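You operate a simulated robot arm through the tools that you are given. There is no shell and no other tool. Be economical: measure what you need, move in short steps, check, and stop when the job is done.

You run a simulated two-armed robot. Do the job below in one go: nothing can be reset, and whatever is moved stays where it is left.

JOB
Pick up the white bottle from the right bench with one hand, pass it to the other hand and put it on the strapping bed. Set down upright: white bottle.
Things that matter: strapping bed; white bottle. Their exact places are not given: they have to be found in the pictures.

It is judged by the outcome, as a careful person would: the job done as asked, and still so three seconds after it is handed in. It fails if anything else is knocked over, pushed out of place, dropped, spilled or broken.

ROBOT AND FRAMES
Two 7-joint arms with three-finger grippers on one trunk, on a base that drives. Base frame: it is fixed to the floor where the robot stands at the start and does not move with it; the origin is under the middle of the robot, x ahead of it, y to its left, z up; the surface under the hand at the start is at about z = 75. Readings come in cm, degrees, newtons and seconds.
The left shoulder is at the start at [7, 14.6, 111.3], the right one opposite. With the tool pointing down near the work surface each hand reaches from about 28 to 68 cm from the robot's upright axis, wherever it stands, measured 20 degrees to its own side. Places, roughly: strapping bed [-300, -40, 80]. Payload 2.2 kg a hand.
The TCP of each hand is the grasp point between the finger pads, 2.8 cm short of the fingertips. In the tool frame z runs along the fingers and y along their closing line. Largest opening 10.2 cm; the body of the gripper starts 7.1 cm behind the TCP.
Orientation is that of the tool frame in the base frame, as a unit quaternion [w, x, y, z]. With the fingers straight down and closing along the base's y, the tool's x points along the base's -x, its y along +y and its z along -z.

CONTROLS
- The arms move only by the tool arm_command. It takes "left_motion", "right_motion" or both (then of equal length, played together; a hand with none holds still); each is a list of rows, each a list of 6 numbers: the shift along the tool's x, y, z in mm, then the turn, a rotation vector about the tool's x, y, z in degrees. In form: [[dx, dy, dz, rx, ry, rz], ...]. A call has 1 to 8 rows; each row shifts and turns the commanded pose from where the row before left it, along the tool's axes as they then stand. "left_fingers" and "right_fingers" are, for a hand that has rows, the gripper command, from -1 (shut) to 1 (fully open), values between in proportion, set as the call begins (left out, the last holds). A row lasts 0.2 s, in which the tool goes at most 5 cm and 8.6 degrees; a call with a longer step from one row to the next is refused whole, and so is a gripper value outside its range. A pose out of reach is approached as far as the arm can. The call stops where the force on the tool passes 40 N (or 10 N more than at its start, if that is more) or the arm is blocked; 0.2 s more then pass. Each finger halts on what it meets, pressing with about 32 N; the grip force reading is that of the motor and also rises with nothing between the fingers. The clock runs only during rows and for 0.2 s after the last one: add rows that do not move to give the fingers time. The reply holds the time, the measured pose of the TCP, the force on the tool along the base axes, the opening and the grip force, in the units named above and with some noise, with the torque about the TCP (base axes, N m) and any sound that the robot's microphone picked up.
- Cameras (640 x 400 px; columns grow to the right, rows downward): "scene" is now at [13.31, 0.46, 133.04]; the picture's right is [0.07, -1.00, 0.00], its down [-0.66, -0.05, -0.75] and it looks along [0.75, 0.05, -0.66] (base axes); focal length 258 px, centre (320, 200). "left" rides on the left gripper at [7.2, 3.8, -8.6] in its tool frame; the picture's right is [-0.46, 0.89, 0.00], its down [-0.60, -0.32, -0.73] and it looks along [-0.65, -0.34, 0.68] (tool axes); focal length 256 px, centre (320, 200). "right" rides on the right gripper at [6.9, 4.4, -8.6] in its tool frame; the picture's right is [-0.53, 0.85, 0.00], its down [-0.58, -0.36, -0.73] and it looks along [-0.62, -0.39, 0.68] (tool axes); focal length 256 px, centre (320, 200).
- grab_frame(camera): a new picture of that camera. The clock stands still meanwhile.
- move_column(by): slides the trunk up (or, below 0, down) by that many cm; the arms and the scene camera ride with it, the base frame stays. It gives what a move gives, with no picture.
- drive_base(legs): drives the robot by 1 to 6 legs, each [ahead, left, turn to the left] in cm, cm and degrees, along the robot's own axes; the way and the turn of a leg run together, so that a leg with both is an arc; at most 150 cm and 180 degrees a leg. The arms and the cameras ride along, it lands a little off, and it stops where it bumps. It gives what a move gives.
- head_to(pan, tilt): turns the head with the scene camera to pan (to the left, within 86 degrees either way) and tilt (down, from -29 to 69), counted from straight ahead of the robot. It gives what a move gives.
- pixel_to_xyz(camera, pixels): for up to 12 pixels [column, row] of the newest picture of that camera ("zoom" is the newest enlarged one), the place [x, y, z] in the base frame of the surface seen there, good to about 0.2 cm. The clock stands still meanwhile.
- enlarge(camera, box): a new picture of the part [left, top, right, bottom] of that camera's present view, enlarged. The clock stands still meanwhile.
- finish_job(): hands the job in; it is judged then, once.

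Keep the steps short. Do not move on a guess: measure, check each grasp and each placing, and mend mistakes. In all there are 80 turns and 70 pictures (those below and enlarged ones count). Leave the grippers open and the arms clear of the work at the hand-in unless told otherwise, and finish with a single line.

The tools are called after "Emit:" by a JSON object that holds its "method" and its "body". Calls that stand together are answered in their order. arm_command: Moves the arms, as the interface text tells. Its arguments: {"type":"object","properties":{"left_motion":{"type":"array","items":{"type":"array","items":{"type":"number"}}},"left_fingers":{"type":"number"},"right_motion":{"type":"array","items":{"type":"array","items":{"type":"number"}}},"right_fingers":{"type":"number"}},"required":[]} The other tools are called the same way: move_column (by) slides the trunk up or down; drive_base (legs) drives the base; head_to (pan, tilt) turns the head that bears the scene camera; grab_frame (camera) takes a picture; pixel_to_xyz (camera, pixels) gives the place of the surface under pixels of a picture; enlarge (camera, box) takes an enlarged picture of a part of a camera's view; finish_job () hands the job in.

At the start:

```text
time_s: 0.0
left_tcp_pos: [48.25, 20.19, 104.5]
left_orientation: [0.0, 0.0, 1.0, 0.001]
left_ft_force: [0.2, -0.2, -0.4]
left_moment: [0.02, 0.01, 0.01]
left_opening: 10.19
left_finger_force: 0.1
right_tcp_pos: [49.54, -23.84, 100.13]
right_orientation: [-0.001, 0.0, 1.0, 0.0]
right_ft_force: [0.3, 0.0, -0.1]
right_moment: [0.01, 0.02, 0.0]
right_opening: 10.2
right_finger_force: 0.1
trunk travel left (down, up): [-65.0, 29.0]
robot x, y, heading: [0.26, 0.17, 0.2]
head pan, tilt: [4.2, 41.3]
```

scene: 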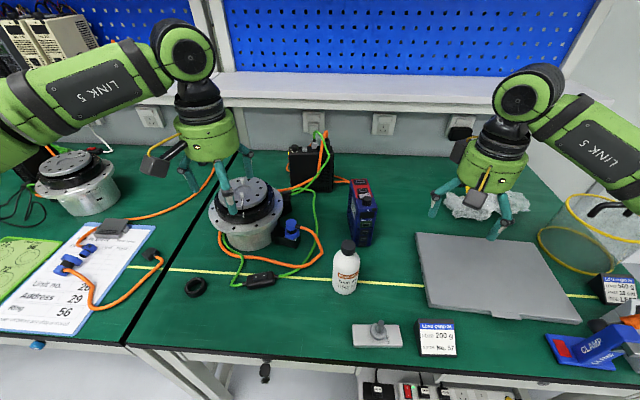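
right: 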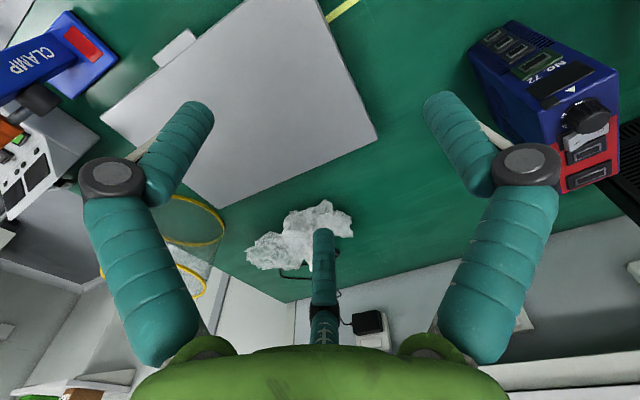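
left: 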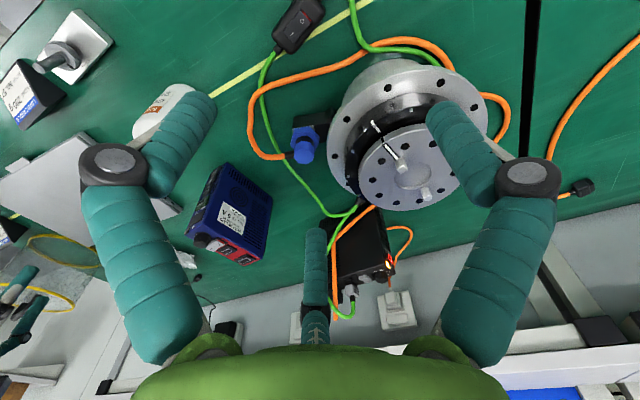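

I see the white bottle at about (346,268) in the scene picture. I'll measure it and its surroundings.

Emit:
{"method": "pixel_to_xyz", "body": {"camera": "scene", "pixels": [[348, 244], [347, 265], [345, 288], [334, 270], [359, 270], [345, 298], [362, 235], [376, 336], [430, 300], [262, 280], [440, 240]]}}

Emit:
{"method": "enlarge", "body": {"camera": "scene", "box": [270, 180, 430, 320]}}

```text
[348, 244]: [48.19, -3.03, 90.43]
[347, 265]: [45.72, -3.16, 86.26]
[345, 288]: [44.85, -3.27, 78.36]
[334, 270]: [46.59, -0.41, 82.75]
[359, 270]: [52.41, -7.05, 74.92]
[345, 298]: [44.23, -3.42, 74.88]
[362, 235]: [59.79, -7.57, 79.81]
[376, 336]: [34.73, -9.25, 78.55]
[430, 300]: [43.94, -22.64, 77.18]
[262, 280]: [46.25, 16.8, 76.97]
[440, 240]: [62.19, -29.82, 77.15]
```

```text
2.86 times, centred on (350, 250) of scene
```

zoom: 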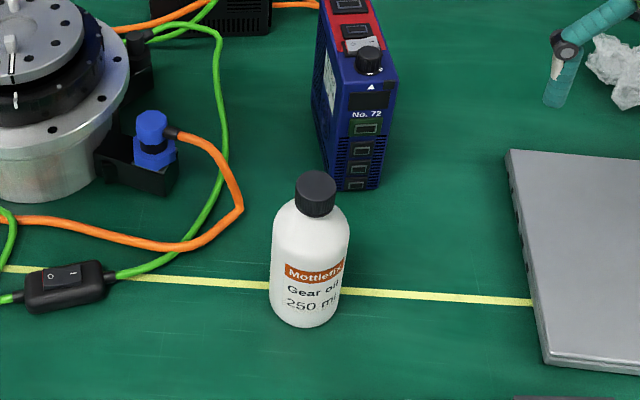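

Bottle stands near (47.8, -3.2), base about z 75. I'll measure cap, shoulder and outline on the enlarged picture, so I know the height and diameter.

Emit:
{"method": "pixel_to_xyz", "body": {"camera": "zoom", "pixels": [[315, 178], [318, 188], [314, 205], [310, 225], [308, 240], [306, 265], [304, 318], [274, 265], [346, 265], [299, 195], [334, 195], [365, 55]]}}

```text
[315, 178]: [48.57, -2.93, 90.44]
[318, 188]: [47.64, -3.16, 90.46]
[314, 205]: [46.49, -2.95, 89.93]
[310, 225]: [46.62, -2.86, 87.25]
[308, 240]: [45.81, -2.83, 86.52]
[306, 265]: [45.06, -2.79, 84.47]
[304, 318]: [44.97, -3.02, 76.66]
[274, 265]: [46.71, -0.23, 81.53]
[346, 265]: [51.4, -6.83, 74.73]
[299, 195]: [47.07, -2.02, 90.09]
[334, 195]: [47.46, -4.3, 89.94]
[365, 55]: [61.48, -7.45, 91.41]
```

Bottle axis is about (47.75, -3.05), cap top at z 90.4, body diameter about 5.6 up to z≈85. Plan: the right hand takes it from above with the fingers closing along base x, and later the left hand takes it low from the left side. First I turn the right hand -68° about its tool z, and ease the left hand 10 cm to the left out of the way.

Emit:
{"method": "arm_command", "body": {"right_motion": [[0, 0, 0, 0, 0, -8.5], [0, 0, 0, 0, 0, -8.5], [0, 0, 0, 0, 0, -8.5], [0, 0, 0, 0, 0, -8.5], [0, 0, 0, 0, 0, -8.5], [0, 0, 0, 0, 0, -8.5], [0, 0, 0, 0, 0, -8.5], [0, 0, 0, 0, 0, -8.5]], "left_motion": [[0, 12.5, 0, 0, 0, 0], [0, 12.5, 0, 0, 0, 0], [0, 12.5, 0, 0, 0, 0], [0, 12.5, 0, 0, 0, 0], [0, 12.5, 0, 0, 0, 0], [0, 12.5, 0, 0, 0, 0], [0, 12.5, 0, 0, 0, 0], [0, 12.5, 0, 0, 0, 0]], "right_fingers": 1}}

```text
time_s: 1.8
left_tcp_pos: [48.23, 30.43, 104.43]
left_orientation: [0.0, 0.0, 1.0, -0.001]
left_ft_force: [0.0, 0.2, 0.0]
left_moment: [-0.03, 0.03, -0.02]
left_opening: 10.22
left_finger_force: 0.1
right_tcp_pos: [47.48, -20.82, 100.4]
right_orientation: [0.001, -0.406, 0.914, 0.0]
right_ft_force: [-0.2, 0.7, -0.6]
right_moment: [-0.03, -0.03, 0.02]
right_opening: 10.2
right_finger_force: 0.1
right hand out of reach, approached as far as the arm can: row 6, 7, 8
trunk travel left (down, up): [-65.0, 29.0]
robot x, y, heading: [0.06, 0.06, -0.0]
head pan, tilt: [4.2, 41.3]
```

The wrist hit its limit at about 48°, so that turn isn't needed; a shallow low left grasp fits beneath a plain grasp closing along y. I'll turn the right hand back.

Emit:
{"method": "arm_command", "body": {"right_motion": [[0, 0, 0, 0, 0, 8.5], [0, 0, 0, 0, 0, 8.5], [0, 0, 0, 0, 0, 8.5], [0, 0, 0, 0, 0, 8.5], [0, 0, 0, 0, 0, 8.5], [0, 0, 0, 0, 0, 8.5]]}}

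```text
time_s: 3.2
left_tcp_pos: [48.29, 30.31, 104.53]
left_orientation: [-0.001, 0.0, 1.0, 0.0]
left_ft_force: [-0.3, -0.1, -0.4]
left_moment: [-0.04, 0.0, -0.01]
left_opening: 10.2
left_finger_force: 0.0
right_tcp_pos: [47.39, -20.91, 100.24]
right_orientation: [0.0, 0.026, 1.0, 0.0]
right_ft_force: [-0.2, 0.5, 0.9]
right_moment: [0.02, 0.03, -0.02]
right_opening: 10.19
right_finger_force: 0.2
trunk travel left (down, up): [-65.0, 29.0]
robot x, y, heading: [0.11, -0.18, 0.0]
head pan, tilt: [4.2, 41.3]
```

Orientation is nearly straight again. Now I move over the bottle at z 100 (tips 7 cm above the cap).

Emit:
{"method": "arm_command", "body": {"right_motion": [[0, 0, 0, 0, 0, -3], [-0.7, 29.8, 0, 0, 0, 0], [-0.7, 29.8, 0, 0, 0, 0], [-0.7, 29.8, 0, 0, 0, 0], [-0.7, 29.8, 0, 0, 0, 0], [-0.7, 29.8, 0, 0, 0, 0], [-0.7, 29.8, 0, 0, 0, 0], [0, 0, 0, 0, 0, 0]]}}

Emit:
{"method": "grab_frame", "body": {"camera": "right"}}

Emit:
{"method": "grab_frame", "body": {"camera": "scene"}}

```text
time_s: 5.0
left_tcp_pos: [48.29, 30.2, 104.51]
left_orientation: [0.0, 0.0, 1.0, 0.0]
left_ft_force: [-0.4, -0.6, 0.2]
left_moment: [0.01, -0.02, 0.02]
left_opening: 10.23
left_finger_force: 0.1
right_tcp_pos: [47.8, -3.15, 100.36]
right_orientation: [-0.001, 0.0, 1.0, 0.0]
right_ft_force: [0.0, 0.5, 0.8]
right_moment: [0.02, -0.01, 0.01]
right_opening: 10.2
right_finger_force: 0.0
trunk travel left (down, up): [-65.0, 29.0]
robot x, y, heading: [0.4, -0.11, 0.1]
head pan, tilt: [4.2, 41.3]
```

```text
65 pictures are left
```

right: 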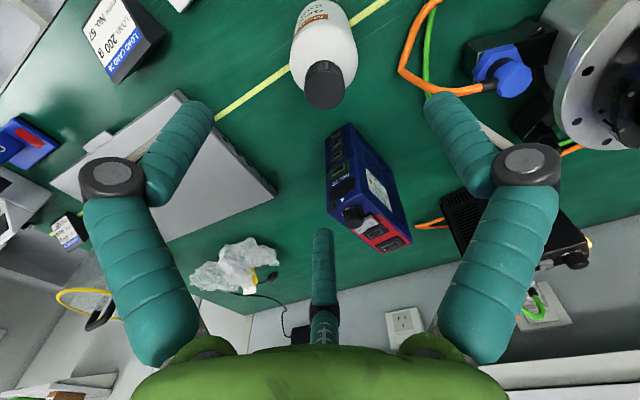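

```text
64 pictures are left
```

scene: 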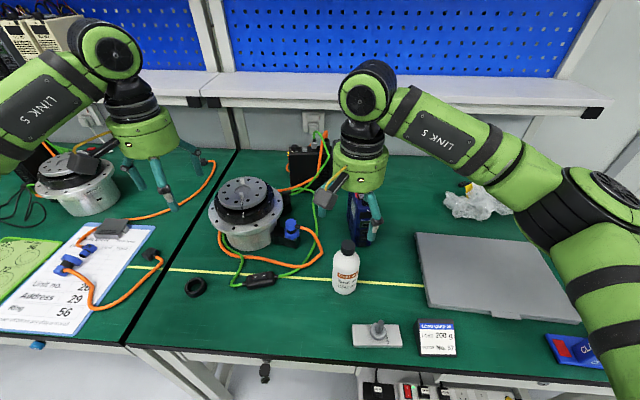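

A third bar appears in the hand picture around (322,290). I'll look closer at the hand before descending.

Emit:
{"method": "enlarge", "body": {"camera": "scene", "box": [300, 120, 430, 300]}}

Emit:
{"method": "enlarge", "body": {"camera": "scene", "box": [60, 100, 230, 220]}}

Emit:
{"method": "pixel_to_xyz", "body": {"camera": "right", "pixels": [[322, 240], [322, 270], [322, 300], [320, 330], [440, 110], [200, 115], [325, 85], [160, 200], [500, 165]]}}

```text
2.22 times, centred on (365, 210) of scene
```

zoom: 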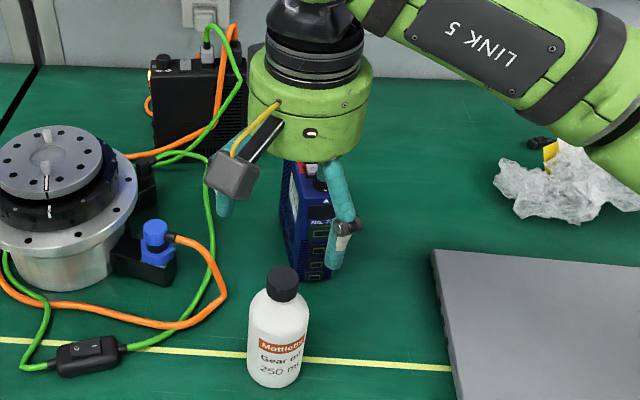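

```text
3.33 times, centred on (145, 160) of scene
```

zoom: 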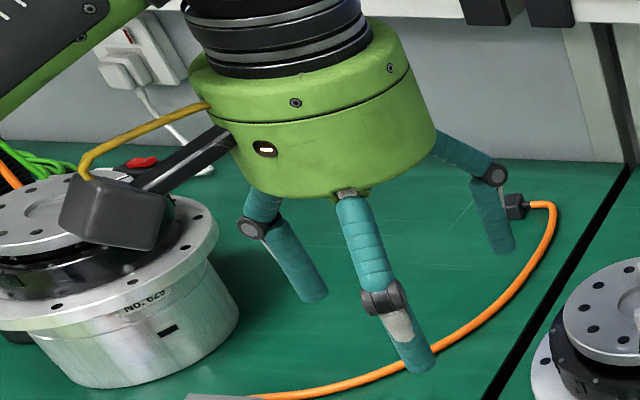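

```text
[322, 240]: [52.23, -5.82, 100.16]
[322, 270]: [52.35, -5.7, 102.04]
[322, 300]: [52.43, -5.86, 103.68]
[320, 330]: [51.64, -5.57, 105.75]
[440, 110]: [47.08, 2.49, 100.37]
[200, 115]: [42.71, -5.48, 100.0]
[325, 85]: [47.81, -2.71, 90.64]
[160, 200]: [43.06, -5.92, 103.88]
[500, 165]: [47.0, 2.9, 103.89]
```

The hand shows three fingers around the axis; the bottle is centred between them (cap at (47.8,-2.9)). Everything beside it is clear, so I descend 16 cm with the fingers open.

Emit:
{"method": "arm_command", "body": {"right_motion": [[0, 0, 25, 0, 0, 0], [0, 0, 25, 0, 0, 0], [0, 0, 25, 0, 0, 0], [0, 0, 25, 0, 0, 0], [0, 0, 20, 0, 0, 0], [0, 0, 20, 0, 0, 0], [0, 0, 19, 0, 0, 0], [0, 0, 0, 0, 0, 0]]}}

Emit:
{"method": "grab_frame", "body": {"camera": "right"}}

```text
time_s: 6.8
left_tcp_pos: [48.25, 30.19, 104.52]
left_orientation: [0.0, 0.0, 1.0, 0.0]
left_ft_force: [-1.0, 0.5, -0.3]
left_moment: [-0.02, -0.06, 0.03]
left_opening: 10.2
left_finger_force: 0.0
right_tcp_pos: [47.83, -3.15, 84.53]
right_orientation: [0.0, -0.001, 1.0, 0.0]
right_ft_force: [0.3, 0.0, 0.3]
right_moment: [0.0, 0.02, 0.0]
right_opening: 10.2
right_finger_force: 0.0
trunk travel left (down, up): [-65.0, 29.0]
robot x, y, heading: [0.29, 0.04, -0.1]
head pan, tilt: [4.2, 41.3]
```

```text
61 pictures are left
```

right: 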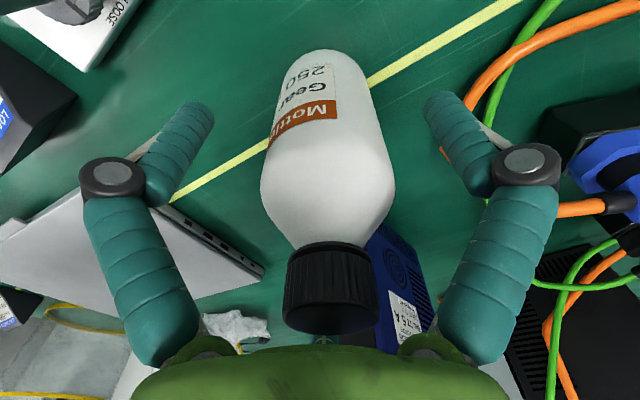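

The bottle body stands centred between the fingers. I close them and give them time.

Emit:
{"method": "arm_command", "body": {"right_motion": [[0, 0, 0, 0, 0, 0], [0, 0, 0, 0, 0, 0], [0, 0, 0, 0, 0, 0], [0, 0, 0, 0, 0, 0], [0, 0, 0, 0, 0, 0]], "right_fingers": -1}}

Emit:
{"method": "grab_frame", "body": {"camera": "right"}}

```text
time_s: 8.0
left_tcp_pos: [48.27, 30.18, 104.39]
left_orientation: [0.001, 0.0, 1.0, -0.001]
left_ft_force: [0.3, 0.5, -0.1]
left_moment: [-0.01, 0.01, -0.02]
left_opening: 10.21
left_finger_force: 0.2
right_tcp_pos: [47.92, -3.16, 84.56]
right_orientation: [0.003, -0.002, 1.0, 0.001]
right_ft_force: [8.0, 3.5, 15.8]
right_moment: [0.4, -0.44, -0.1]
right_opening: 5.84
right_finger_force: 32.1
trunk travel left (down, up): [-65.0, 29.0]
robot x, y, heading: [-0.16, 0.01, 0.0]
head pan, tilt: [4.2, 41.3]
```

```text
60 pictures are left
```

right: 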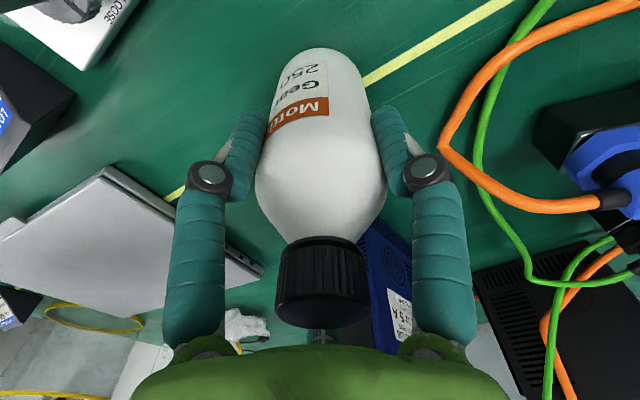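

Opening 5.84, grip 32 N: it holds the body. I lift it 12 cm and check.

Emit:
{"method": "arm_command", "body": {"right_motion": [[0, 0, -8, 0, 0, 0], [0, 0, -16, 0, 0, 0], [0, 0, -24, 0, 0, 0], [0, 0, -24, 0, 0, 0], [0, 0, -24, 0, 0, 0], [0, 0, -24, 0, 0, 0], [0, 0, 0, 0, 0, 0]]}}

Emit:
{"method": "grab_frame", "body": {"camera": "scene"}}

Emit:
{"method": "grab_frame", "body": {"camera": "right"}}

```text
time_s: 9.6
left_tcp_pos: [48.34, 30.18, 104.51]
left_orientation: [0.0, 0.0, 1.0, 0.0]
left_ft_force: [-0.7, 0.6, -0.2]
left_moment: [0.0, 0.01, 0.0]
left_opening: 10.2
left_finger_force: 0.2
right_tcp_pos: [47.89, -3.12, 96.36]
right_orientation: [-0.001, 0.0, 1.0, 0.0]
right_ft_force: [0.2, -0.8, -3.0]
right_moment: [-0.01, -0.01, -0.02]
right_opening: 5.83
right_finger_force: 32.1
trunk travel left (down, up): [-65.0, 29.0]
robot x, y, heading: [-0.08, 0.08, 0.0]
head pan, tilt: [4.2, 41.3]
```

```text
59 pictures are left
```

scene: 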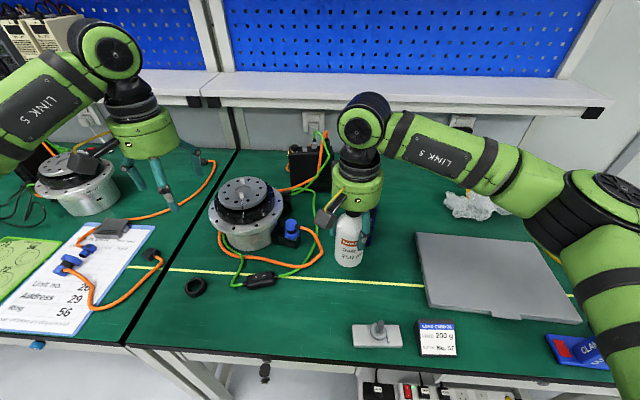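

```text
58 pictures are left
```

right: 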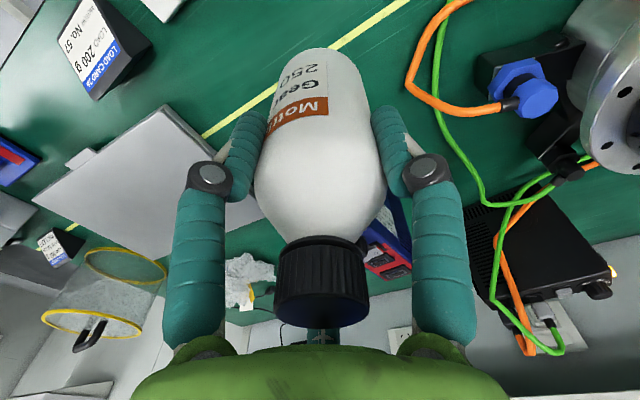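

The bottle is held (about 3 N) and upright. I raise it 6 cm more, then look about with the head before driving.

Emit:
{"method": "arm_command", "body": {"right_motion": [[0, 0, -20, 0, 0, 0], [0, 0, -20, 0, 0, 0], [0, 0, -20, 0, 0, 0]]}}

Emit:
{"method": "head_to", "body": {"pan": 86, "tilt": 20}}

Emit:
{"method": "grab_frame", "body": {"camera": "scene"}}

Emit:
{"method": "head_to", "body": {"pan": -86, "tilt": 20}}

Emit:
{"method": "grab_frame", "body": {"camera": "scene"}}

```text
time_s: 10.4
left_tcp_pos: [48.31, 30.28, 104.45]
left_orientation: [-0.001, 0.0, 1.0, 0.0]
left_ft_force: [0.0, 0.5, 0.1]
left_moment: [-0.02, 0.02, -0.01]
left_opening: 10.19
left_finger_force: 0.1
right_tcp_pos: [47.73, -3.09, 102.48]
right_orientation: [0.0, -0.002, 1.0, 0.0]
right_ft_force: [0.2, 0.2, -2.7]
right_moment: [0.04, 0.0, 0.04]
right_opening: 5.83
right_finger_force: 31.6
trunk travel left (down, up): [-65.0, 29.0]
robot x, y, heading: [-0.07, -0.38, 0.0]
head pan, tilt: [4.2, 41.3]
```

```text
time_s: 11.9
left_tcp_pos: [48.35, 30.25, 104.52]
left_orientation: [0.0, 0.0, 1.0, 0.0]
left_ft_force: [-0.3, -0.2, -0.3]
left_moment: [0.0, 0.0, -0.05]
left_opening: 10.21
left_finger_force: 0.1
right_tcp_pos: [47.67, -3.08, 102.58]
right_orientation: [-0.001, -0.002, 1.0, 0.0]
right_ft_force: [0.1, -0.1, -3.1]
right_moment: [0.0, 0.03, 0.01]
right_opening: 5.8
right_finger_force: 32.4
trunk travel left (down, up): [-65.0, 29.0]
robot x, y, heading: [-0.12, 0.05, 0.1]
head pan, tilt: [85.9, 20.0]
```

```text
57 pictures are left
```

scene: 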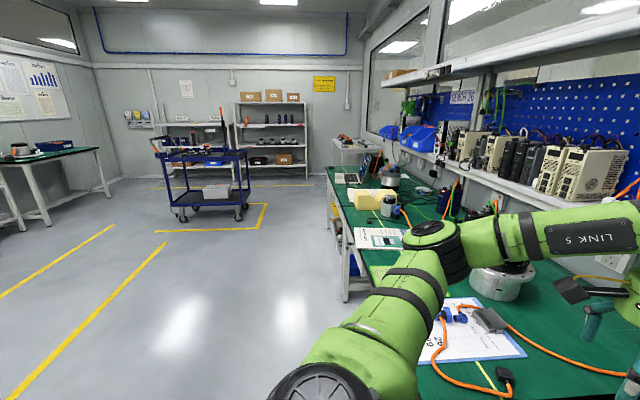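

```text
time_s: 14.6
left_tcp_pos: [48.26, 30.16, 104.61]
left_orientation: [0.0, -0.001, 1.0, 0.0]
left_ft_force: [-0.3, -0.6, 0.1]
left_moment: [0.0, 0.03, 0.02]
left_opening: 10.19
left_finger_force: 0.1
right_tcp_pos: [47.65, -3.0, 102.57]
right_orientation: [0.0, -0.002, 1.0, 0.0]
right_ft_force: [-0.2, -0.5, -2.7]
right_moment: [-0.01, -0.02, -0.03]
right_opening: 5.81
right_finger_force: 31.9
trunk travel left (down, up): [-65.0, 29.0]
robot x, y, heading: [-0.05, 0.1, 0.2]
head pan, tilt: [-85.9, 20.0]
```

```text
56 pictures are left
```

scene: 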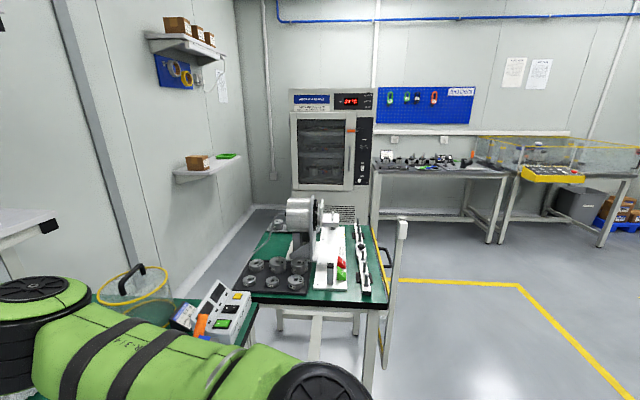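

Behind seems open; a table stands on the right. I measure its near edge before backing off.

Emit:
{"method": "pixel_to_xyz", "body": {"camera": "scene", "pixels": [[380, 303], [403, 235], [384, 345], [250, 310], [420, 370], [600, 300]]}}

Emit:
{"method": "drive_base", "body": {"legs": [[-50, 0, 0]]}}

```text
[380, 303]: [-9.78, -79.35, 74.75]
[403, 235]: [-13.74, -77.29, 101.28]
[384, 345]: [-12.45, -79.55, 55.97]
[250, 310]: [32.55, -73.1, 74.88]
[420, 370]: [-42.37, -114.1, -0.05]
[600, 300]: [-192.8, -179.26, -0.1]
```

```text
time_s: 17.5
left_tcp_pos: [-1.58, 30.17, 104.43]
left_orientation: [0.0, 0.002, 1.0, 0.0]
left_ft_force: [0.8, -0.4, 0.3]
left_moment: [-0.01, 0.01, 0.0]
left_opening: 10.2
left_finger_force: 0.0
right_tcp_pos: [-2.36, -3.08, 102.43]
right_orientation: [-0.001, 0.0, 1.0, 0.0]
right_ft_force: [-0.6, -0.6, -1.9]
right_moment: [0.03, -0.01, 0.01]
right_opening: 5.81
right_finger_force: 32.3
trunk travel left (down, up): [-65.0, 29.0]
robot x, y, heading: [-50.3, 0.64, -0.2]
head pan, tilt: [-85.9, 20.0]
```

Clear of the bench. I turn 180° to the left and look forward.

Emit:
{"method": "drive_base", "body": {"legs": [[-20, 0, 0], [0, 0, 90], [0, 0, 90]]}}

Emit:
{"method": "head_to", "body": {"pan": 0, "tilt": 20}}

Emit:
{"method": "grab_frame", "body": {"camera": "scene"}}

```text
time_s: 26.8
left_tcp_pos: [-118.39, -30.32, 104.43]
left_orientation: [0.0, 1.0, 0.003, 0.0]
left_ft_force: [0.8, 0.1, 0.2]
left_moment: [0.0, 0.01, 0.02]
left_opening: 10.22
left_finger_force: 0.0
right_tcp_pos: [-118.03, 2.9, 102.57]
right_orientation: [0.0, 1.0, 0.005, 0.0]
right_ft_force: [-0.9, -0.4, -2.9]
right_moment: [0.01, 0.0, 0.02]
right_opening: 5.82
right_finger_force: 32.4
trunk travel left (down, up): [-65.0, 29.0]
robot x, y, heading: [-69.96, 0.38, -179.8]
head pan, tilt: [-85.9, 20.0]
```

```text
time_s: 28.4
left_tcp_pos: [-118.26, -30.44, 104.4]
left_orientation: [0.0, 1.0, 0.003, -0.001]
left_ft_force: [-0.2, 0.5, 0.2]
left_moment: [-0.02, 0.03, 0.0]
left_opening: 10.22
left_finger_force: 0.1
right_tcp_pos: [-117.96, 2.94, 102.53]
right_orientation: [0.0, 1.0, 0.004, -0.001]
right_ft_force: [0.1, -0.1, -2.5]
right_moment: [0.0, 0.02, 0.04]
right_opening: 5.82
right_finger_force: 32.3
trunk travel left (down, up): [-65.0, 29.0]
robot x, y, heading: [-70.16, 0.53, -179.9]
head pan, tilt: [0.0, 20.0]
```

```text
55 pictures are left
```

scene: 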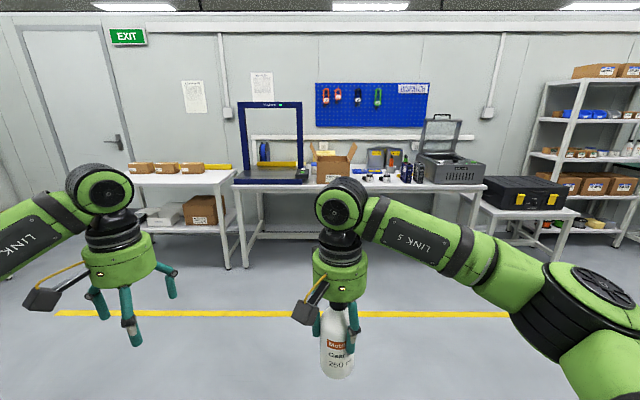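

The strapping machine with the blue arch is at about (270,145). I zoom in and measure.

Emit:
{"method": "enlarge", "body": {"camera": "scene", "box": [220, 90, 360, 200]}}

Emit:
{"method": "pixel_to_xyz", "body": {"camera": "scene", "pixels": [[236, 184], [306, 183], [270, 180], [250, 170], [290, 170], [265, 105], [243, 140], [299, 140], [270, 164], [240, 250], [270, 320]]}}

```text
3.64 times, centred on (290, 145) of scene
```

zoom: 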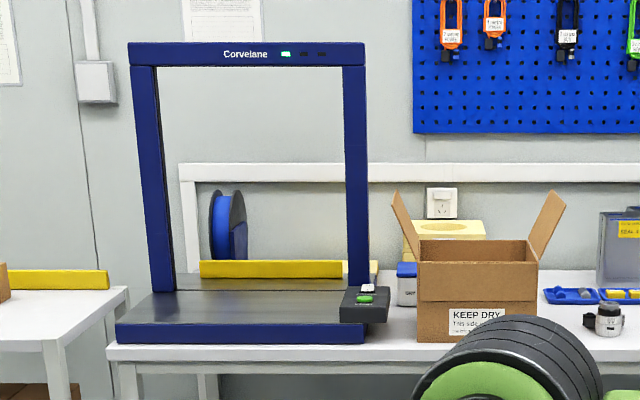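

```text
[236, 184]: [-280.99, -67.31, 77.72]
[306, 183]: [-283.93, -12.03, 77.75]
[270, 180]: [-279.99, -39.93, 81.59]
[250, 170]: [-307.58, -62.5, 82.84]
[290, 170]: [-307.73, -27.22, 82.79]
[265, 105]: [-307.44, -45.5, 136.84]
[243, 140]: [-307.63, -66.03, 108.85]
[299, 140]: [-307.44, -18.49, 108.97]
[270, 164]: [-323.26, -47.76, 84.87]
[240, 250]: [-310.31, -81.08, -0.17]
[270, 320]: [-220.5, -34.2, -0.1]
```

The bed is in front of and under the blue arch: front edge x≈-280, arch at x≈-307, top z≈82–83; it has free space at about (-292,-42). I can do the hand-over here in free space. I pitch the left hand up so that it points forward, 25° down, and yaw the right hand about 40° so its camera clears the way.

Emit:
{"method": "arm_command", "body": {"left_motion": [[0, 0, 0, 0, -8.2, 0], [0, 0, 0, 0, -8.2, 0], [0, 0, 0, 0, -8.2, 0], [0, 0, 0, 0, -8.2, 0], [0, 0, 0, 0, -8.2, 0], [0, 0, 0, 0, -8.2, 0], [0, 0, 0, 0, -8.2, 0], [0, 0, 0, 0, -8.2, 0]], "right_motion": [[0, 0, 0, 0, 0, -5], [0, 0, 0, 0, 0, -5], [0, 0, 0, 0, 0, -5], [0, 0, 0, 0, 0, -5], [0, 0, 0, 0, 0, -5], [0, 0, 0, 0, 0, -5], [0, 0, 0, 0, 0, -5], [0, 0, 0, 0, 0, -5]]}}

Emit:
{"method": "head_to", "body": {"pan": 10, "tilt": 35}}

Emit:
{"method": "grab_frame", "body": {"camera": "scene"}}

```text
time_s: 30.2
left_tcp_pos: [-118.33, -30.18, 104.35]
left_orientation: [0.0, 0.84, 0.002, -0.542]
left_ft_force: [-0.2, 0.3, 0.1]
left_moment: [0.0, -0.01, -0.02]
left_opening: 10.22
left_finger_force: 0.1
right_tcp_pos: [-117.79, 3.05, 102.38]
right_orientation: [0.001, 0.938, 0.347, 0.0]
right_ft_force: [0.3, -0.1, -2.1]
right_moment: [-0.01, 0.01, 0.01]
right_opening: 5.81
right_finger_force: 31.9
trunk travel left (down, up): [-65.0, 29.0]
robot x, y, heading: [-70.49, -0.2, -179.7]
head pan, tilt: [0.0, 20.0]
```

```text
time_s: 30.9
left_tcp_pos: [-118.28, -30.36, 104.47]
left_orientation: [0.002, 0.84, 0.003, -0.542]
left_ft_force: [0.2, 0.9, -0.5]
left_moment: [-0.02, -0.05, -0.01]
left_opening: 10.21
left_finger_force: 0.1
right_tcp_pos: [-117.88, 2.99, 102.39]
right_orientation: [0.0, 0.938, 0.346, 0.0]
right_ft_force: [0.1, -0.6, -2.7]
right_moment: [0.0, 0.0, 0.02]
right_opening: 5.81
right_finger_force: 31.7
trunk travel left (down, up): [-65.0, 29.0]
robot x, y, heading: [-70.14, 0.37, -179.5]
head pan, tilt: [10.0, 35.0]
```

```text
53 pictures are left
```

scene: 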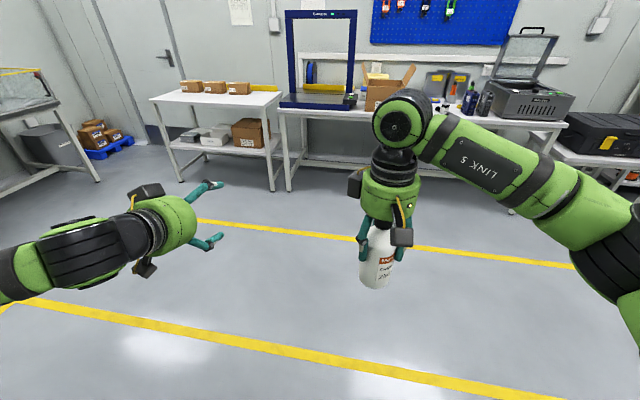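

Both orientations work. Now I yaw the left hand 40° towards the right, and shift the right hand with the bottle 8 cm forward and 6 cm right to make room.

Emit:
{"method": "arm_command", "body": {"left_motion": [[0, 0, 0, 7.3, 0, 3.3], [0, 0, 0, 7.3, 0, 3.3], [0, 0, 0, 7.3, 0, 3.3], [0, 0, 0, 7.3, 0, 3.3], [0, 0, 0, 7.3, 0, 3.3], [0, 0, 0, 0, 0, 0]], "right_motion": [[-4.6, -19.5, 0, 0, 0, 0], [-4.6, -19.5, 0, 0, 0, 0], [-4.6, -19.5, 0, 0, 0, 0], [-4.6, -19.5, 0, 0, 0, 0], [-4.6, -19.5, 0, 0, 0, 0], [0, 0, 0, 0, 0, 0]]}}

```text
time_s: 32.3
left_tcp_pos: [-118.0, -28.27, 105.1]
left_orientation: [-0.145, 0.809, -0.226, -0.523]
left_ft_force: [0.4, 0.2, -0.4]
left_moment: [0.02, 0.02, 0.03]
left_opening: 10.21
left_finger_force: 0.1
left hand out of reach, approached as far as the arm can: row 4, 5
right_tcp_pos: [-125.87, 8.84, 102.65]
right_orientation: [0.0, 0.938, 0.346, 0.0]
right_ft_force: [0.2, -0.2, -2.5]
right_moment: [0.01, 0.02, -0.04]
right_opening: 5.83
right_finger_force: 32.2
trunk travel left (down, up): [-65.0, 29.0]
robot x, y, heading: [-70.02, -0.04, -179.8]
head pan, tilt: [10.0, 35.0]
```

Left hand reached 31° of yaw, 24° down; enough. I look closely at both hands for what sticks out around the left gripper.

Emit:
{"method": "grab_frame", "body": {"camera": "scene"}}

Emit:
{"method": "enlarge", "body": {"camera": "scene", "box": [80, 140, 260, 300]}}

Emit:
{"method": "enlarge", "body": {"camera": "scene", "box": [320, 90, 480, 290]}}

```text
52 pictures are left
```

scene: 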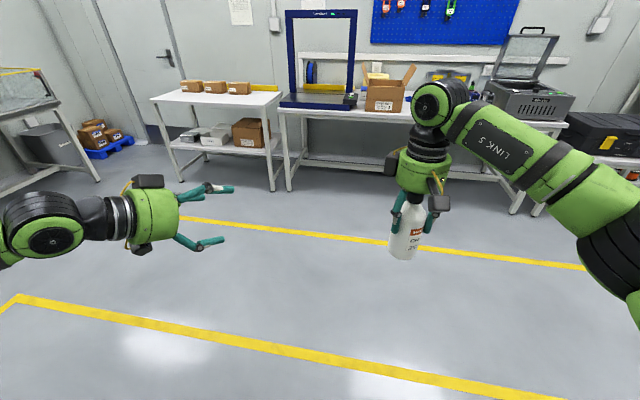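

```text
2.50 times, centred on (170, 220) of scene
```

zoom: 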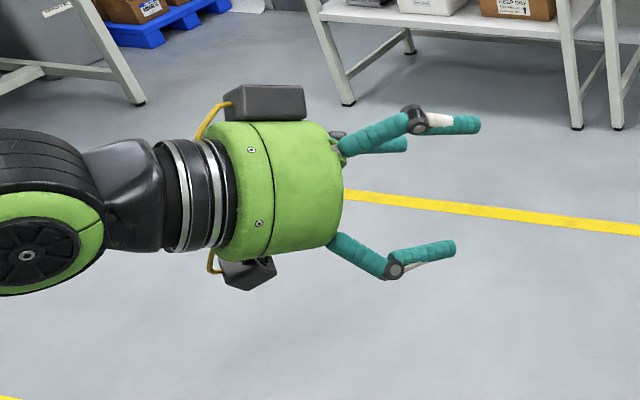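

```text
2.00 times, centred on (400, 190) of scene
```

zoom: 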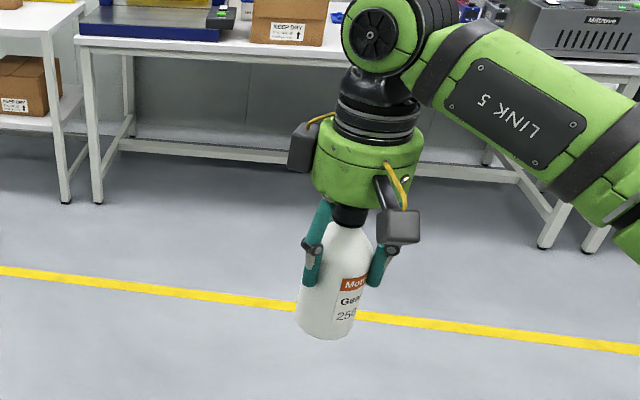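

Emit:
{"method": "pixel_to_xyz", "body": {"camera": "scene", "pixels": [[142, 178], [158, 178], [150, 186], [145, 247], [170, 205], [208, 188], [212, 241], [225, 188], [437, 203], [389, 162], [395, 222], [404, 253]]}}

```text
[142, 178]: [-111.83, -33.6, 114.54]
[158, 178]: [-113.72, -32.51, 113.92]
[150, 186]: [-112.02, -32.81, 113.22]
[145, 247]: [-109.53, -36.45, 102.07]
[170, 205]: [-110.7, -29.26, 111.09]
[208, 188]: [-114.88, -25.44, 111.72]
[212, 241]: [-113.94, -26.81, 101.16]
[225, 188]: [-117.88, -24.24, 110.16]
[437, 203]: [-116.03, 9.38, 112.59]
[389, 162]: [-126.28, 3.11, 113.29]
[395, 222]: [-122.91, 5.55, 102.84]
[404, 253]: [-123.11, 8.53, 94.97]
```

The boxes stick out about 5–6 cm from the left hand's axis. Turning the right hand back 30° opens the gap between its fingers and its camera towards the left hand. Meanwhile I bring the left hand to a pre-grasp 13 cm back from the bottle's lower body.

Emit:
{"method": "arm_command", "body": {"left_motion": [[-3.6, -34.6, 17.7, 0, 0, 0], [-3.6, -34.6, 17.7, 0, 0, 0], [-3.6, -34.6, 17.7, 0, 0, 0], [-3.6, -34.6, 17.7, 0, 0, 0], [-3.6, -34.6, 17.7, 0, 0, 0], [-3.6, -34.6, 17.7, 0, 0, 0], [-3.6, -34.6, 17.7, 0, 0, 0], [-3.6, -34.6, 17.7, 0, 0, 0]], "right_motion": [[0, 0, 0, 0, 0, 3.75], [0, 0, 0, 0, 0, 3.75], [0, 0, 0, 0, 0, 3.75], [0, 0, 0, 0, 0, 3.75], [0, 0, 0, 0, 0, 3.75], [0, 0, 0, 0, 0, 3.75], [0, 0, 0, 0, 0, 3.75], [0, 0, 0, 0, 0, 3.75]], "left_fingers": 1}}

Emit:
{"method": "grab_frame", "body": {"camera": "scene"}}

Emit:
{"method": "grab_frame", "body": {"camera": "left"}}

```text
time_s: 34.1
left_tcp_pos: [-116.05, 2.84, 101.8]
left_orientation: [-0.143, 0.81, -0.225, -0.523]
left_ft_force: [0.8, 0.8, 0.0]
left_moment: [0.02, 0.01, 0.03]
left_opening: 10.17
left_finger_force: 0.0
left hand out of reach, approached as far as the arm can: row 4
right_tcp_pos: [-126.11, 9.09, 102.62]
right_orientation: [0.0, 0.996, 0.09, 0.0]
right_ft_force: [-1.0, 0.8, -2.3]
right_moment: [0.0, 0.0, -0.01]
right_opening: 5.83
right_finger_force: 32.0
trunk travel left (down, up): [-65.0, 29.0]
robot x, y, heading: [-70.38, 0.21, -179.8]
head pan, tilt: [10.0, 35.0]
```

```text
49 pictures are left
```

scene: 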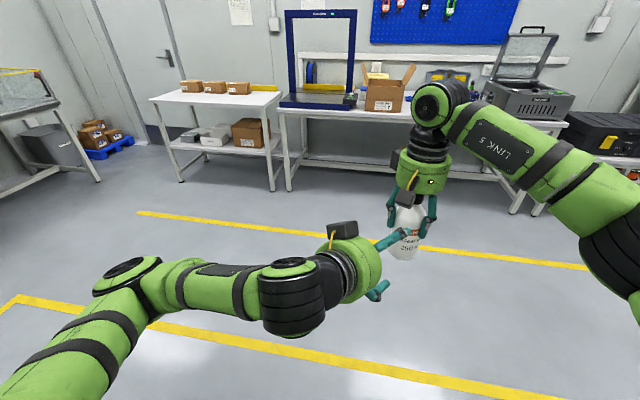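

```text
48 pictures are left
```

left: 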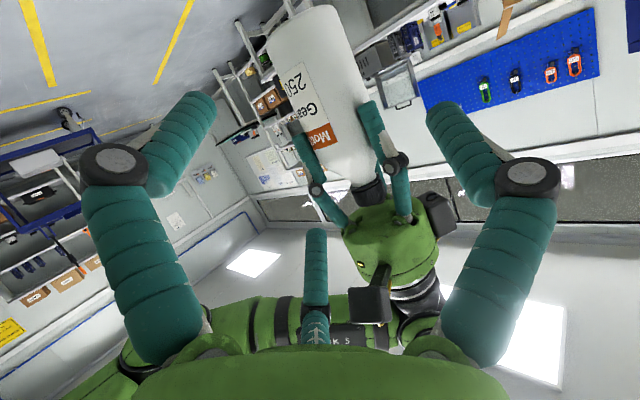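

Left hand is aligned: 12.8 cm straight along its tool axis brings the grasp point to the bottle axis at about 3.6 cm above the bottle's bottom. I go 7 cm slowly and look.

Emit:
{"method": "arm_command", "body": {"left_motion": [[0, -0.3, 15, 0, 0, 0], [0, -0.3, 15, 0, 0, 0], [0, -0.3, 15, 0, 0, 0], [0, -0.3, 15, 0, 0, 0], [0, 0, 10, 0, 0, 0]]}}

Emit:
{"method": "enlarge", "body": {"camera": "scene", "box": [310, 130, 470, 310]}}

Emit:
{"method": "grab_frame", "body": {"camera": "left"}}

Emit:
{"method": "grab_frame", "body": {"camera": "right"}}

```text
time_s: 35.3
left_tcp_pos: [-121.47, 6.39, 99.02]
left_orientation: [-0.146, 0.808, -0.227, -0.523]
left_ft_force: [7.6, -2.9, 3.8]
left_moment: [0.31, 0.39, -0.3]
left_opening: 10.24
left_finger_force: 0.1
right_tcp_pos: [-125.99, 9.01, 102.41]
right_orientation: [-0.001, 0.996, 0.09, 0.0]
right_ft_force: [-7.1, 3.5, -7.2]
right_moment: [-0.11, 0.08, 0.26]
right_opening: 5.8
right_finger_force: 32.0
trunk travel left (down, up): [-65.0, 29.0]
robot x, y, heading: [-70.12, 0.08, -179.8]
head pan, tilt: [10.0, 35.0]
```

```text
2.22 times, centred on (390, 220) of scene
```

zoom: 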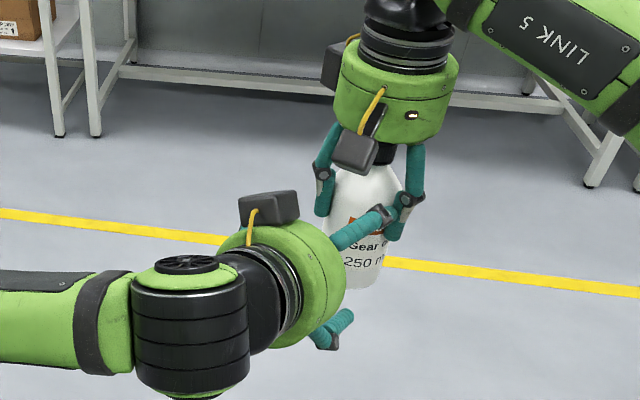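

```text
46 pictures are left
```

left: 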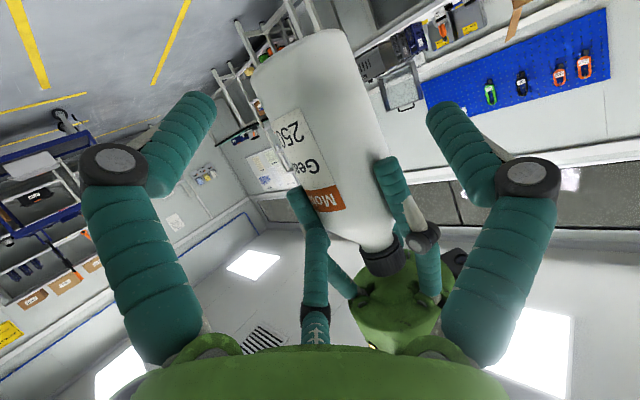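

```text
45 pictures are left
```

right: 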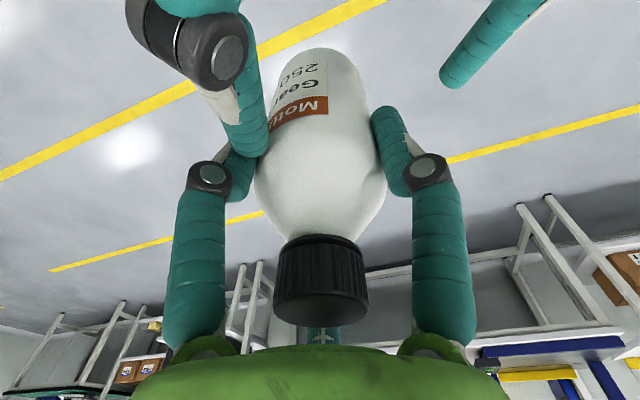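

The hands touch (about 9 N): the left hand's upper finger meets the right hand's fingers, so the three fingers are real and both can't hold the body at once. I back the left hand straight off. New plan: set the bottle down once with the right hand, regrip it by the cap only, and then let the left hand take the free body from the side.

Emit:
{"method": "arm_command", "body": {"left_motion": [[0, 0, -15, 0, 0, 0], [0, 0, -20, 0, 0, 0], [0, 0, -30, 0, 0, 0], [0, 0, -35, 0, 0, 0], [0, 0, -30, 0, 0, 0]]}}

Emit:
{"method": "arm_command", "body": {"left_motion": [[0, 25, -25, 0, 0, 0], [0, 25, -25, 0, 0, 0], [0, 25, -25, 0, 0, 0], [0, 25, -25, 0, 0, 0], [0, 25, -25, 0, 0, 0], [0, 25, -25, 0, 0, 0], [0, 25, -25, 0, 0, 0], [0, 25, -25, 0, 0, 0]]}}

Emit:
{"method": "enlarge", "body": {"camera": "scene", "box": [320, 130, 480, 270]}}

```text
time_s: 36.5
left_tcp_pos: [-113.41, 1.7, 104.66]
left_orientation: [-0.144, 0.81, -0.225, -0.522]
left_ft_force: [-0.9, 0.1, 0.5]
left_moment: [0.01, 0.0, 0.03]
left_opening: 10.21
left_finger_force: 0.1
left hand out of reach, approached as far as the arm can: row 5
right_tcp_pos: [-125.98, 8.94, 102.44]
right_orientation: [0.001, 0.996, 0.091, 0.0]
right_ft_force: [0.0, 0.2, -3.3]
right_moment: [-0.03, -0.01, -0.04]
right_opening: 5.84
right_finger_force: 31.5
trunk travel left (down, up): [-65.0, 29.0]
robot x, y, heading: [-70.24, 0.24, -179.9]
head pan, tilt: [10.0, 35.0]
```

```text
time_s: 38.3
left_tcp_pos: [-113.13, -23.48, 114.21]
left_orientation: [-0.145, 0.808, -0.226, -0.524]
left_ft_force: [-0.5, -0.6, -0.2]
left_moment: [0.02, 0.01, 0.03]
left_opening: 10.18
left_finger_force: 0.1
left hand out of reach, approached as far as the arm can: row 1, 2, 3, 4
right_tcp_pos: [-125.99, 8.89, 102.59]
right_orientation: [0.0, 0.996, 0.092, -0.001]
right_ft_force: [0.2, 0.3, -2.7]
right_moment: [0.0, 0.04, -0.01]
right_opening: 5.78
right_finger_force: 32.3
trunk travel left (down, up): [-65.0, 29.0]
robot x, y, heading: [-70.28, 0.63, -179.8]
head pan, tilt: [10.0, 35.0]
```

```text
2.86 times, centred on (400, 200) of scene
```

zoom: 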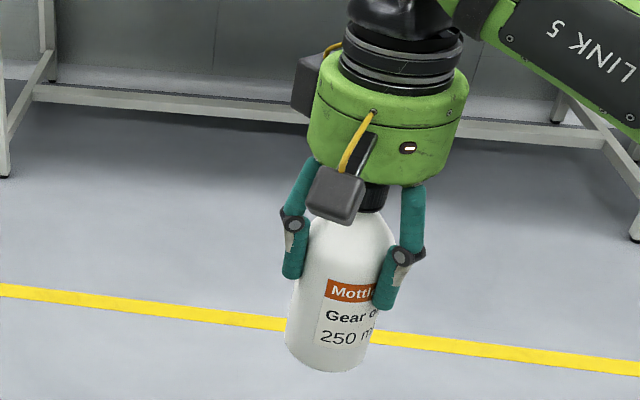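

The bottle still hangs straight. I drive 125 cm ahead and 51 cm left toward the bed, stopping short, and look.

Emit:
{"method": "drive_base", "body": {"legs": [[125, 51, 0]]}}

Emit:
{"method": "head_to", "body": {"pan": 0, "tilt": 25}}

Emit:
{"method": "grab_frame", "body": {"camera": "scene"}}

```text
time_s: 45.2
left_tcp_pos: [-241.04, -72.17, 114.17]
left_orientation: [-0.152, 0.806, -0.237, -0.52]
left_ft_force: [-0.2, -0.9, -0.7]
left_moment: [-0.01, 0.0, 0.03]
left_opening: 10.22
left_finger_force: 0.1
right_tcp_pos: [-252.88, -39.48, 102.48]
right_orientation: [0.001, 0.997, 0.078, 0.0]
right_ft_force: [0.0, 0.0, -2.0]
right_moment: [0.0, 0.0, 0.01]
right_opening: 5.82
right_finger_force: 32.0
trunk travel left (down, up): [-65.0, 29.0]
robot x, y, heading: [-197.61, -50.07, 178.7]
head pan, tilt: [10.0, 35.0]
```

```text
time_s: 45.9
left_tcp_pos: [-241.2, -72.18, 114.16]
left_orientation: [-0.151, 0.807, -0.236, -0.52]
left_ft_force: [-0.4, -0.7, -0.4]
left_moment: [-0.03, 0.02, -0.01]
left_opening: 10.19
left_finger_force: 0.1
right_tcp_pos: [-253.0, -39.59, 102.39]
right_orientation: [0.0, 0.997, 0.077, 0.0]
right_ft_force: [0.6, 0.5, -3.2]
right_moment: [0.0, -0.01, -0.01]
right_opening: 5.81
right_finger_force: 32.1
trunk travel left (down, up): [-65.0, 29.0]
robot x, y, heading: [-197.41, -49.76, 178.7]
head pan, tilt: [0.0, 25.0]
```

```text
43 pictures are left
```

scene: 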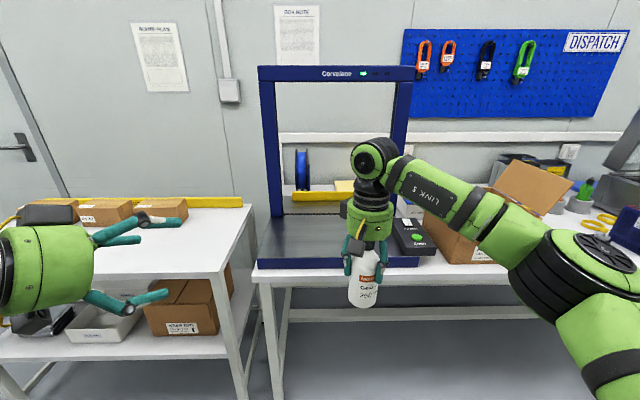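

Emit:
{"method": "pixel_to_xyz", "body": {"camera": "scene", "pixels": [[300, 266], [300, 258], [300, 240], [270, 225], [335, 225], [312, 197], [412, 237], [420, 262], [545, 175], [520, 220], [590, 250], [245, 210]]}}

Emit:
{"method": "pixel_to_xyz", "body": {"camera": "scene", "pixels": [[475, 240], [500, 190], [565, 185], [440, 205], [470, 190], [550, 310], [275, 150], [398, 130], [180, 205], [200, 255], [362, 303], [620, 225]]}}

```text
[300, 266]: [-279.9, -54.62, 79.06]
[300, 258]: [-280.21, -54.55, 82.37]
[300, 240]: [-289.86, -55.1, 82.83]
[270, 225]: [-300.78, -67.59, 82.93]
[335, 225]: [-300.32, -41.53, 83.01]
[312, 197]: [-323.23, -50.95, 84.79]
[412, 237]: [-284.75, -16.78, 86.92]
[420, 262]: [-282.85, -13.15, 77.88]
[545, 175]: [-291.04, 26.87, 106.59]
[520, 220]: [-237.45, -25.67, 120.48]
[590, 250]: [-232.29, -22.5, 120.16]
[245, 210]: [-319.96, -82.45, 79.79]
```

```text
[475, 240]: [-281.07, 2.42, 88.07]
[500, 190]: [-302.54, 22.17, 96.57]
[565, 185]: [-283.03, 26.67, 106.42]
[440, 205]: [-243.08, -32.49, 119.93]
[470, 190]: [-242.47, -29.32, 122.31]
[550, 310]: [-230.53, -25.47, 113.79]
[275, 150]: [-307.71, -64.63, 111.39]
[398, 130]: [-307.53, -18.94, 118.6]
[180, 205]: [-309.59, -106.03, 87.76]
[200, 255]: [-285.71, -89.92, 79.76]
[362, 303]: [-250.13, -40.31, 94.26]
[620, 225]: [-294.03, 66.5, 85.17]
```

Bed is flat at z≈82.9, from x≈-280 to the back, y≈-68 to -22. I drive 36 cm ahead and 2 cm left so the bottle hangs above the free front of the bed.

Emit:
{"method": "drive_base", "body": {"legs": [[36, 2, 1.2]]}}

Emit:
{"method": "head_to", "body": {"pan": -5, "tilt": 42}}

Emit:
{"method": "grab_frame", "body": {"camera": "scene"}}

```text
time_s: 48.2
left_tcp_pos: [-276.57, -74.86, 114.09]
left_orientation: [-0.145, 0.809, -0.227, -0.523]
left_ft_force: [1.0, 0.4, 0.0]
left_moment: [0.01, 0.01, 0.02]
left_opening: 10.2
left_finger_force: 0.1
right_tcp_pos: [-289.02, -42.48, 102.53]
right_orientation: [0.0, 0.996, 0.088, 0.0]
right_ft_force: [0.0, 0.2, -2.6]
right_moment: [-0.01, -0.02, 0.04]
right_opening: 5.8
right_finger_force: 31.7
trunk travel left (down, up): [-65.0, 29.0]
robot x, y, heading: [-233.25, -51.9, -179.9]
head pan, tilt: [0.0, 25.0]
```

```text
time_s: 49.0
left_tcp_pos: [-276.51, -74.9, 114.14]
left_orientation: [-0.145, 0.809, -0.227, -0.522]
left_ft_force: [-0.4, -0.6, -0.5]
left_moment: [0.04, 0.0, -0.02]
left_opening: 10.19
left_finger_force: 0.1
right_tcp_pos: [-289.02, -42.57, 102.37]
right_orientation: [0.0, 0.996, 0.089, 0.0]
right_ft_force: [-0.4, -0.3, -2.8]
right_moment: [0.02, 0.01, 0.02]
right_opening: 5.8
right_finger_force: 31.9
trunk travel left (down, up): [-65.0, 29.0]
robot x, y, heading: [-232.92, -51.55, -179.9]
head pan, tilt: [-5.0, 42.0]
```

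```text
42 pictures are left
```

scene: 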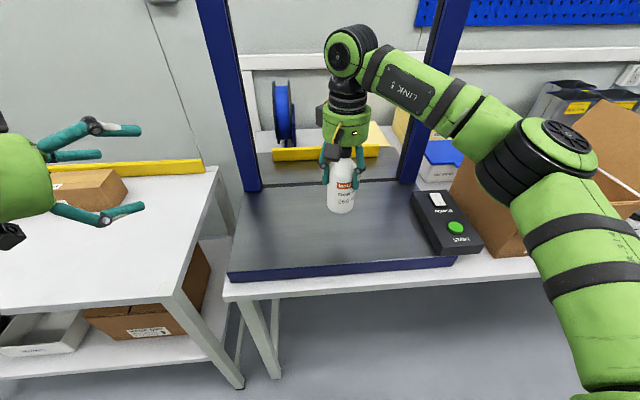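

Before lowering I check the right elbow's clearance from the open carton.

Emit:
{"method": "pixel_to_xyz", "body": {"camera": "scene", "pixels": [[500, 175], [560, 135], [590, 150], [520, 195], [480, 200], [600, 115], [590, 160], [610, 200]]}}

```text
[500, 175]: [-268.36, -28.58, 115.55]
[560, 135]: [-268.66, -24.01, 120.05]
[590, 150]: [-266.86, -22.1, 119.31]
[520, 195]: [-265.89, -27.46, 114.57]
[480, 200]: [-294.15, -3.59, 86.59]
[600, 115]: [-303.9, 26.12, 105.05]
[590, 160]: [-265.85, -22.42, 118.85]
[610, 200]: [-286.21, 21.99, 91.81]
```

Elbow is well clear. I lower the bottle 9.4 cm; by my reckoning the bottom will be about 0.5 cm above the bed.

Emit:
{"method": "arm_command", "body": {"right_motion": [[0, 0, 16, 0, 0, 0], [0, 0, 16, 0, 0, 0], [0, 0, 16, 0, 0, 0], [0, 0, 16, 0, 0, 0], [0, 0, 12, 0, 0, 0], [0, 0, 10, 0, 0, 0], [0, 0, 8, 0, 0, 0], [0, 0, 0, 0, 0, 0]]}}

Emit:
{"method": "arm_command", "body": {"right_motion": [[0, 0, 2, 0, 0, 0], [0, 0, 1, 0, 0, 0], [0, 0, 1, 0, 0, 0], [0, 0, 0, 0, 0, 0]]}}

Emit:
{"method": "enlarge", "body": {"camera": "scene", "box": [270, 100, 430, 280]}}

```text
time_s: 50.8
left_tcp_pos: [-276.48, -74.8, 114.17]
left_orientation: [-0.145, 0.81, -0.228, -0.521]
left_ft_force: [-0.1, 0.8, 0.2]
left_moment: [-0.05, -0.01, 0.0]
left_opening: 10.21
left_finger_force: 0.1
right_tcp_pos: [-289.03, -42.39, 93.11]
right_orientation: [0.0, 0.996, 0.089, 0.0]
right_ft_force: [-0.1, -0.3, -2.5]
right_moment: [-0.02, 0.03, 0.0]
right_opening: 5.78
right_finger_force: 31.6
trunk travel left (down, up): [-65.0, 29.0]
robot x, y, heading: [-233.31, -51.22, -179.7]
head pan, tilt: [-5.0, 42.0]
```

```text
time_s: 51.8
left_tcp_pos: [-276.5, -74.85, 114.19]
left_orientation: [-0.145, 0.81, -0.227, -0.521]
left_ft_force: [0.4, -0.1, 0.4]
left_moment: [0.01, -0.01, 0.03]
left_opening: 10.22
left_finger_force: 0.0
right_tcp_pos: [-289.11, -42.56, 92.71]
right_orientation: [0.0, 0.996, 0.089, 0.0]
right_ft_force: [0.1, -0.1, -1.3]
right_moment: [-0.02, -0.02, 0.0]
right_opening: 5.81
right_finger_force: 31.6
trunk travel left (down, up): [-65.0, 29.0]
robot x, y, heading: [-233.38, -51.79, -180.0]
head pan, tilt: [-5.0, 42.0]
```

```text
2.22 times, centred on (350, 190) of scene
```

zoom: 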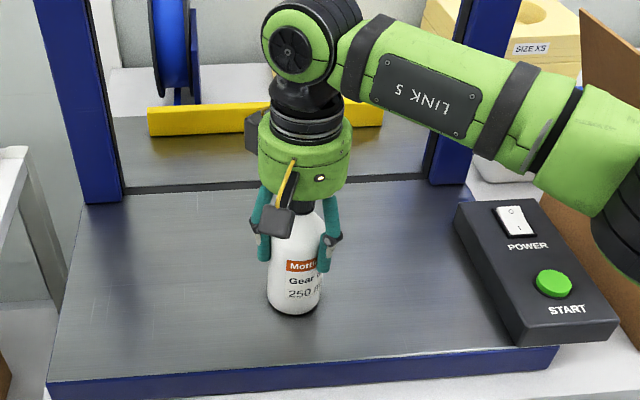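

The load eased to 1.3 N, nearly touching. I creep down in 1 mm steps.

Emit:
{"method": "arm_command", "body": {"right_motion": [[0, 0, 1, 0, 0, 0], [0, 0, 0, 0, 0, 0]]}}

Emit:
{"method": "arm_command", "body": {"right_motion": [[0, 0, 1, 0, 0, 0], [0, 0, 0, 0, 0, 0]]}}

```text
time_s: 52.4
left_tcp_pos: [-276.47, -74.75, 114.18]
left_orientation: [-0.146, 0.808, -0.228, -0.523]
left_ft_force: [-0.1, -0.4, -0.1]
left_moment: [0.01, 0.03, 0.02]
left_opening: 10.23
left_finger_force: 0.1
right_tcp_pos: [-289.01, -42.51, 92.76]
right_orientation: [0.0, 0.996, 0.089, -0.001]
right_ft_force: [-1.1, 2.1, 3.4]
right_moment: [0.07, -0.01, 0.02]
right_opening: 5.81
right_finger_force: 32.2
trunk travel left (down, up): [-65.0, 29.0]
robot x, y, heading: [-233.2, -51.67, -180.2]
head pan, tilt: [-5.0, 42.0]
```

```text
time_s: 53.0
left_tcp_pos: [-276.4, -74.82, 114.11]
left_orientation: [-0.145, 0.809, -0.227, -0.522]
left_ft_force: [-0.3, 0.9, 0.6]
left_moment: [0.01, 0.0, -0.02]
left_opening: 10.2
left_finger_force: 0.1
right_tcp_pos: [-288.98, -42.57, 92.72]
right_orientation: [0.001, 0.996, 0.09, -0.002]
right_ft_force: [-4.2, 1.4, 10.9]
right_moment: [0.18, -0.06, 0.03]
right_opening: 5.8
right_finger_force: 32.2
trunk travel left (down, up): [-65.0, 29.0]
robot x, y, heading: [-233.29, -51.85, -179.9]
head pan, tilt: [-5.0, 42.0]
```

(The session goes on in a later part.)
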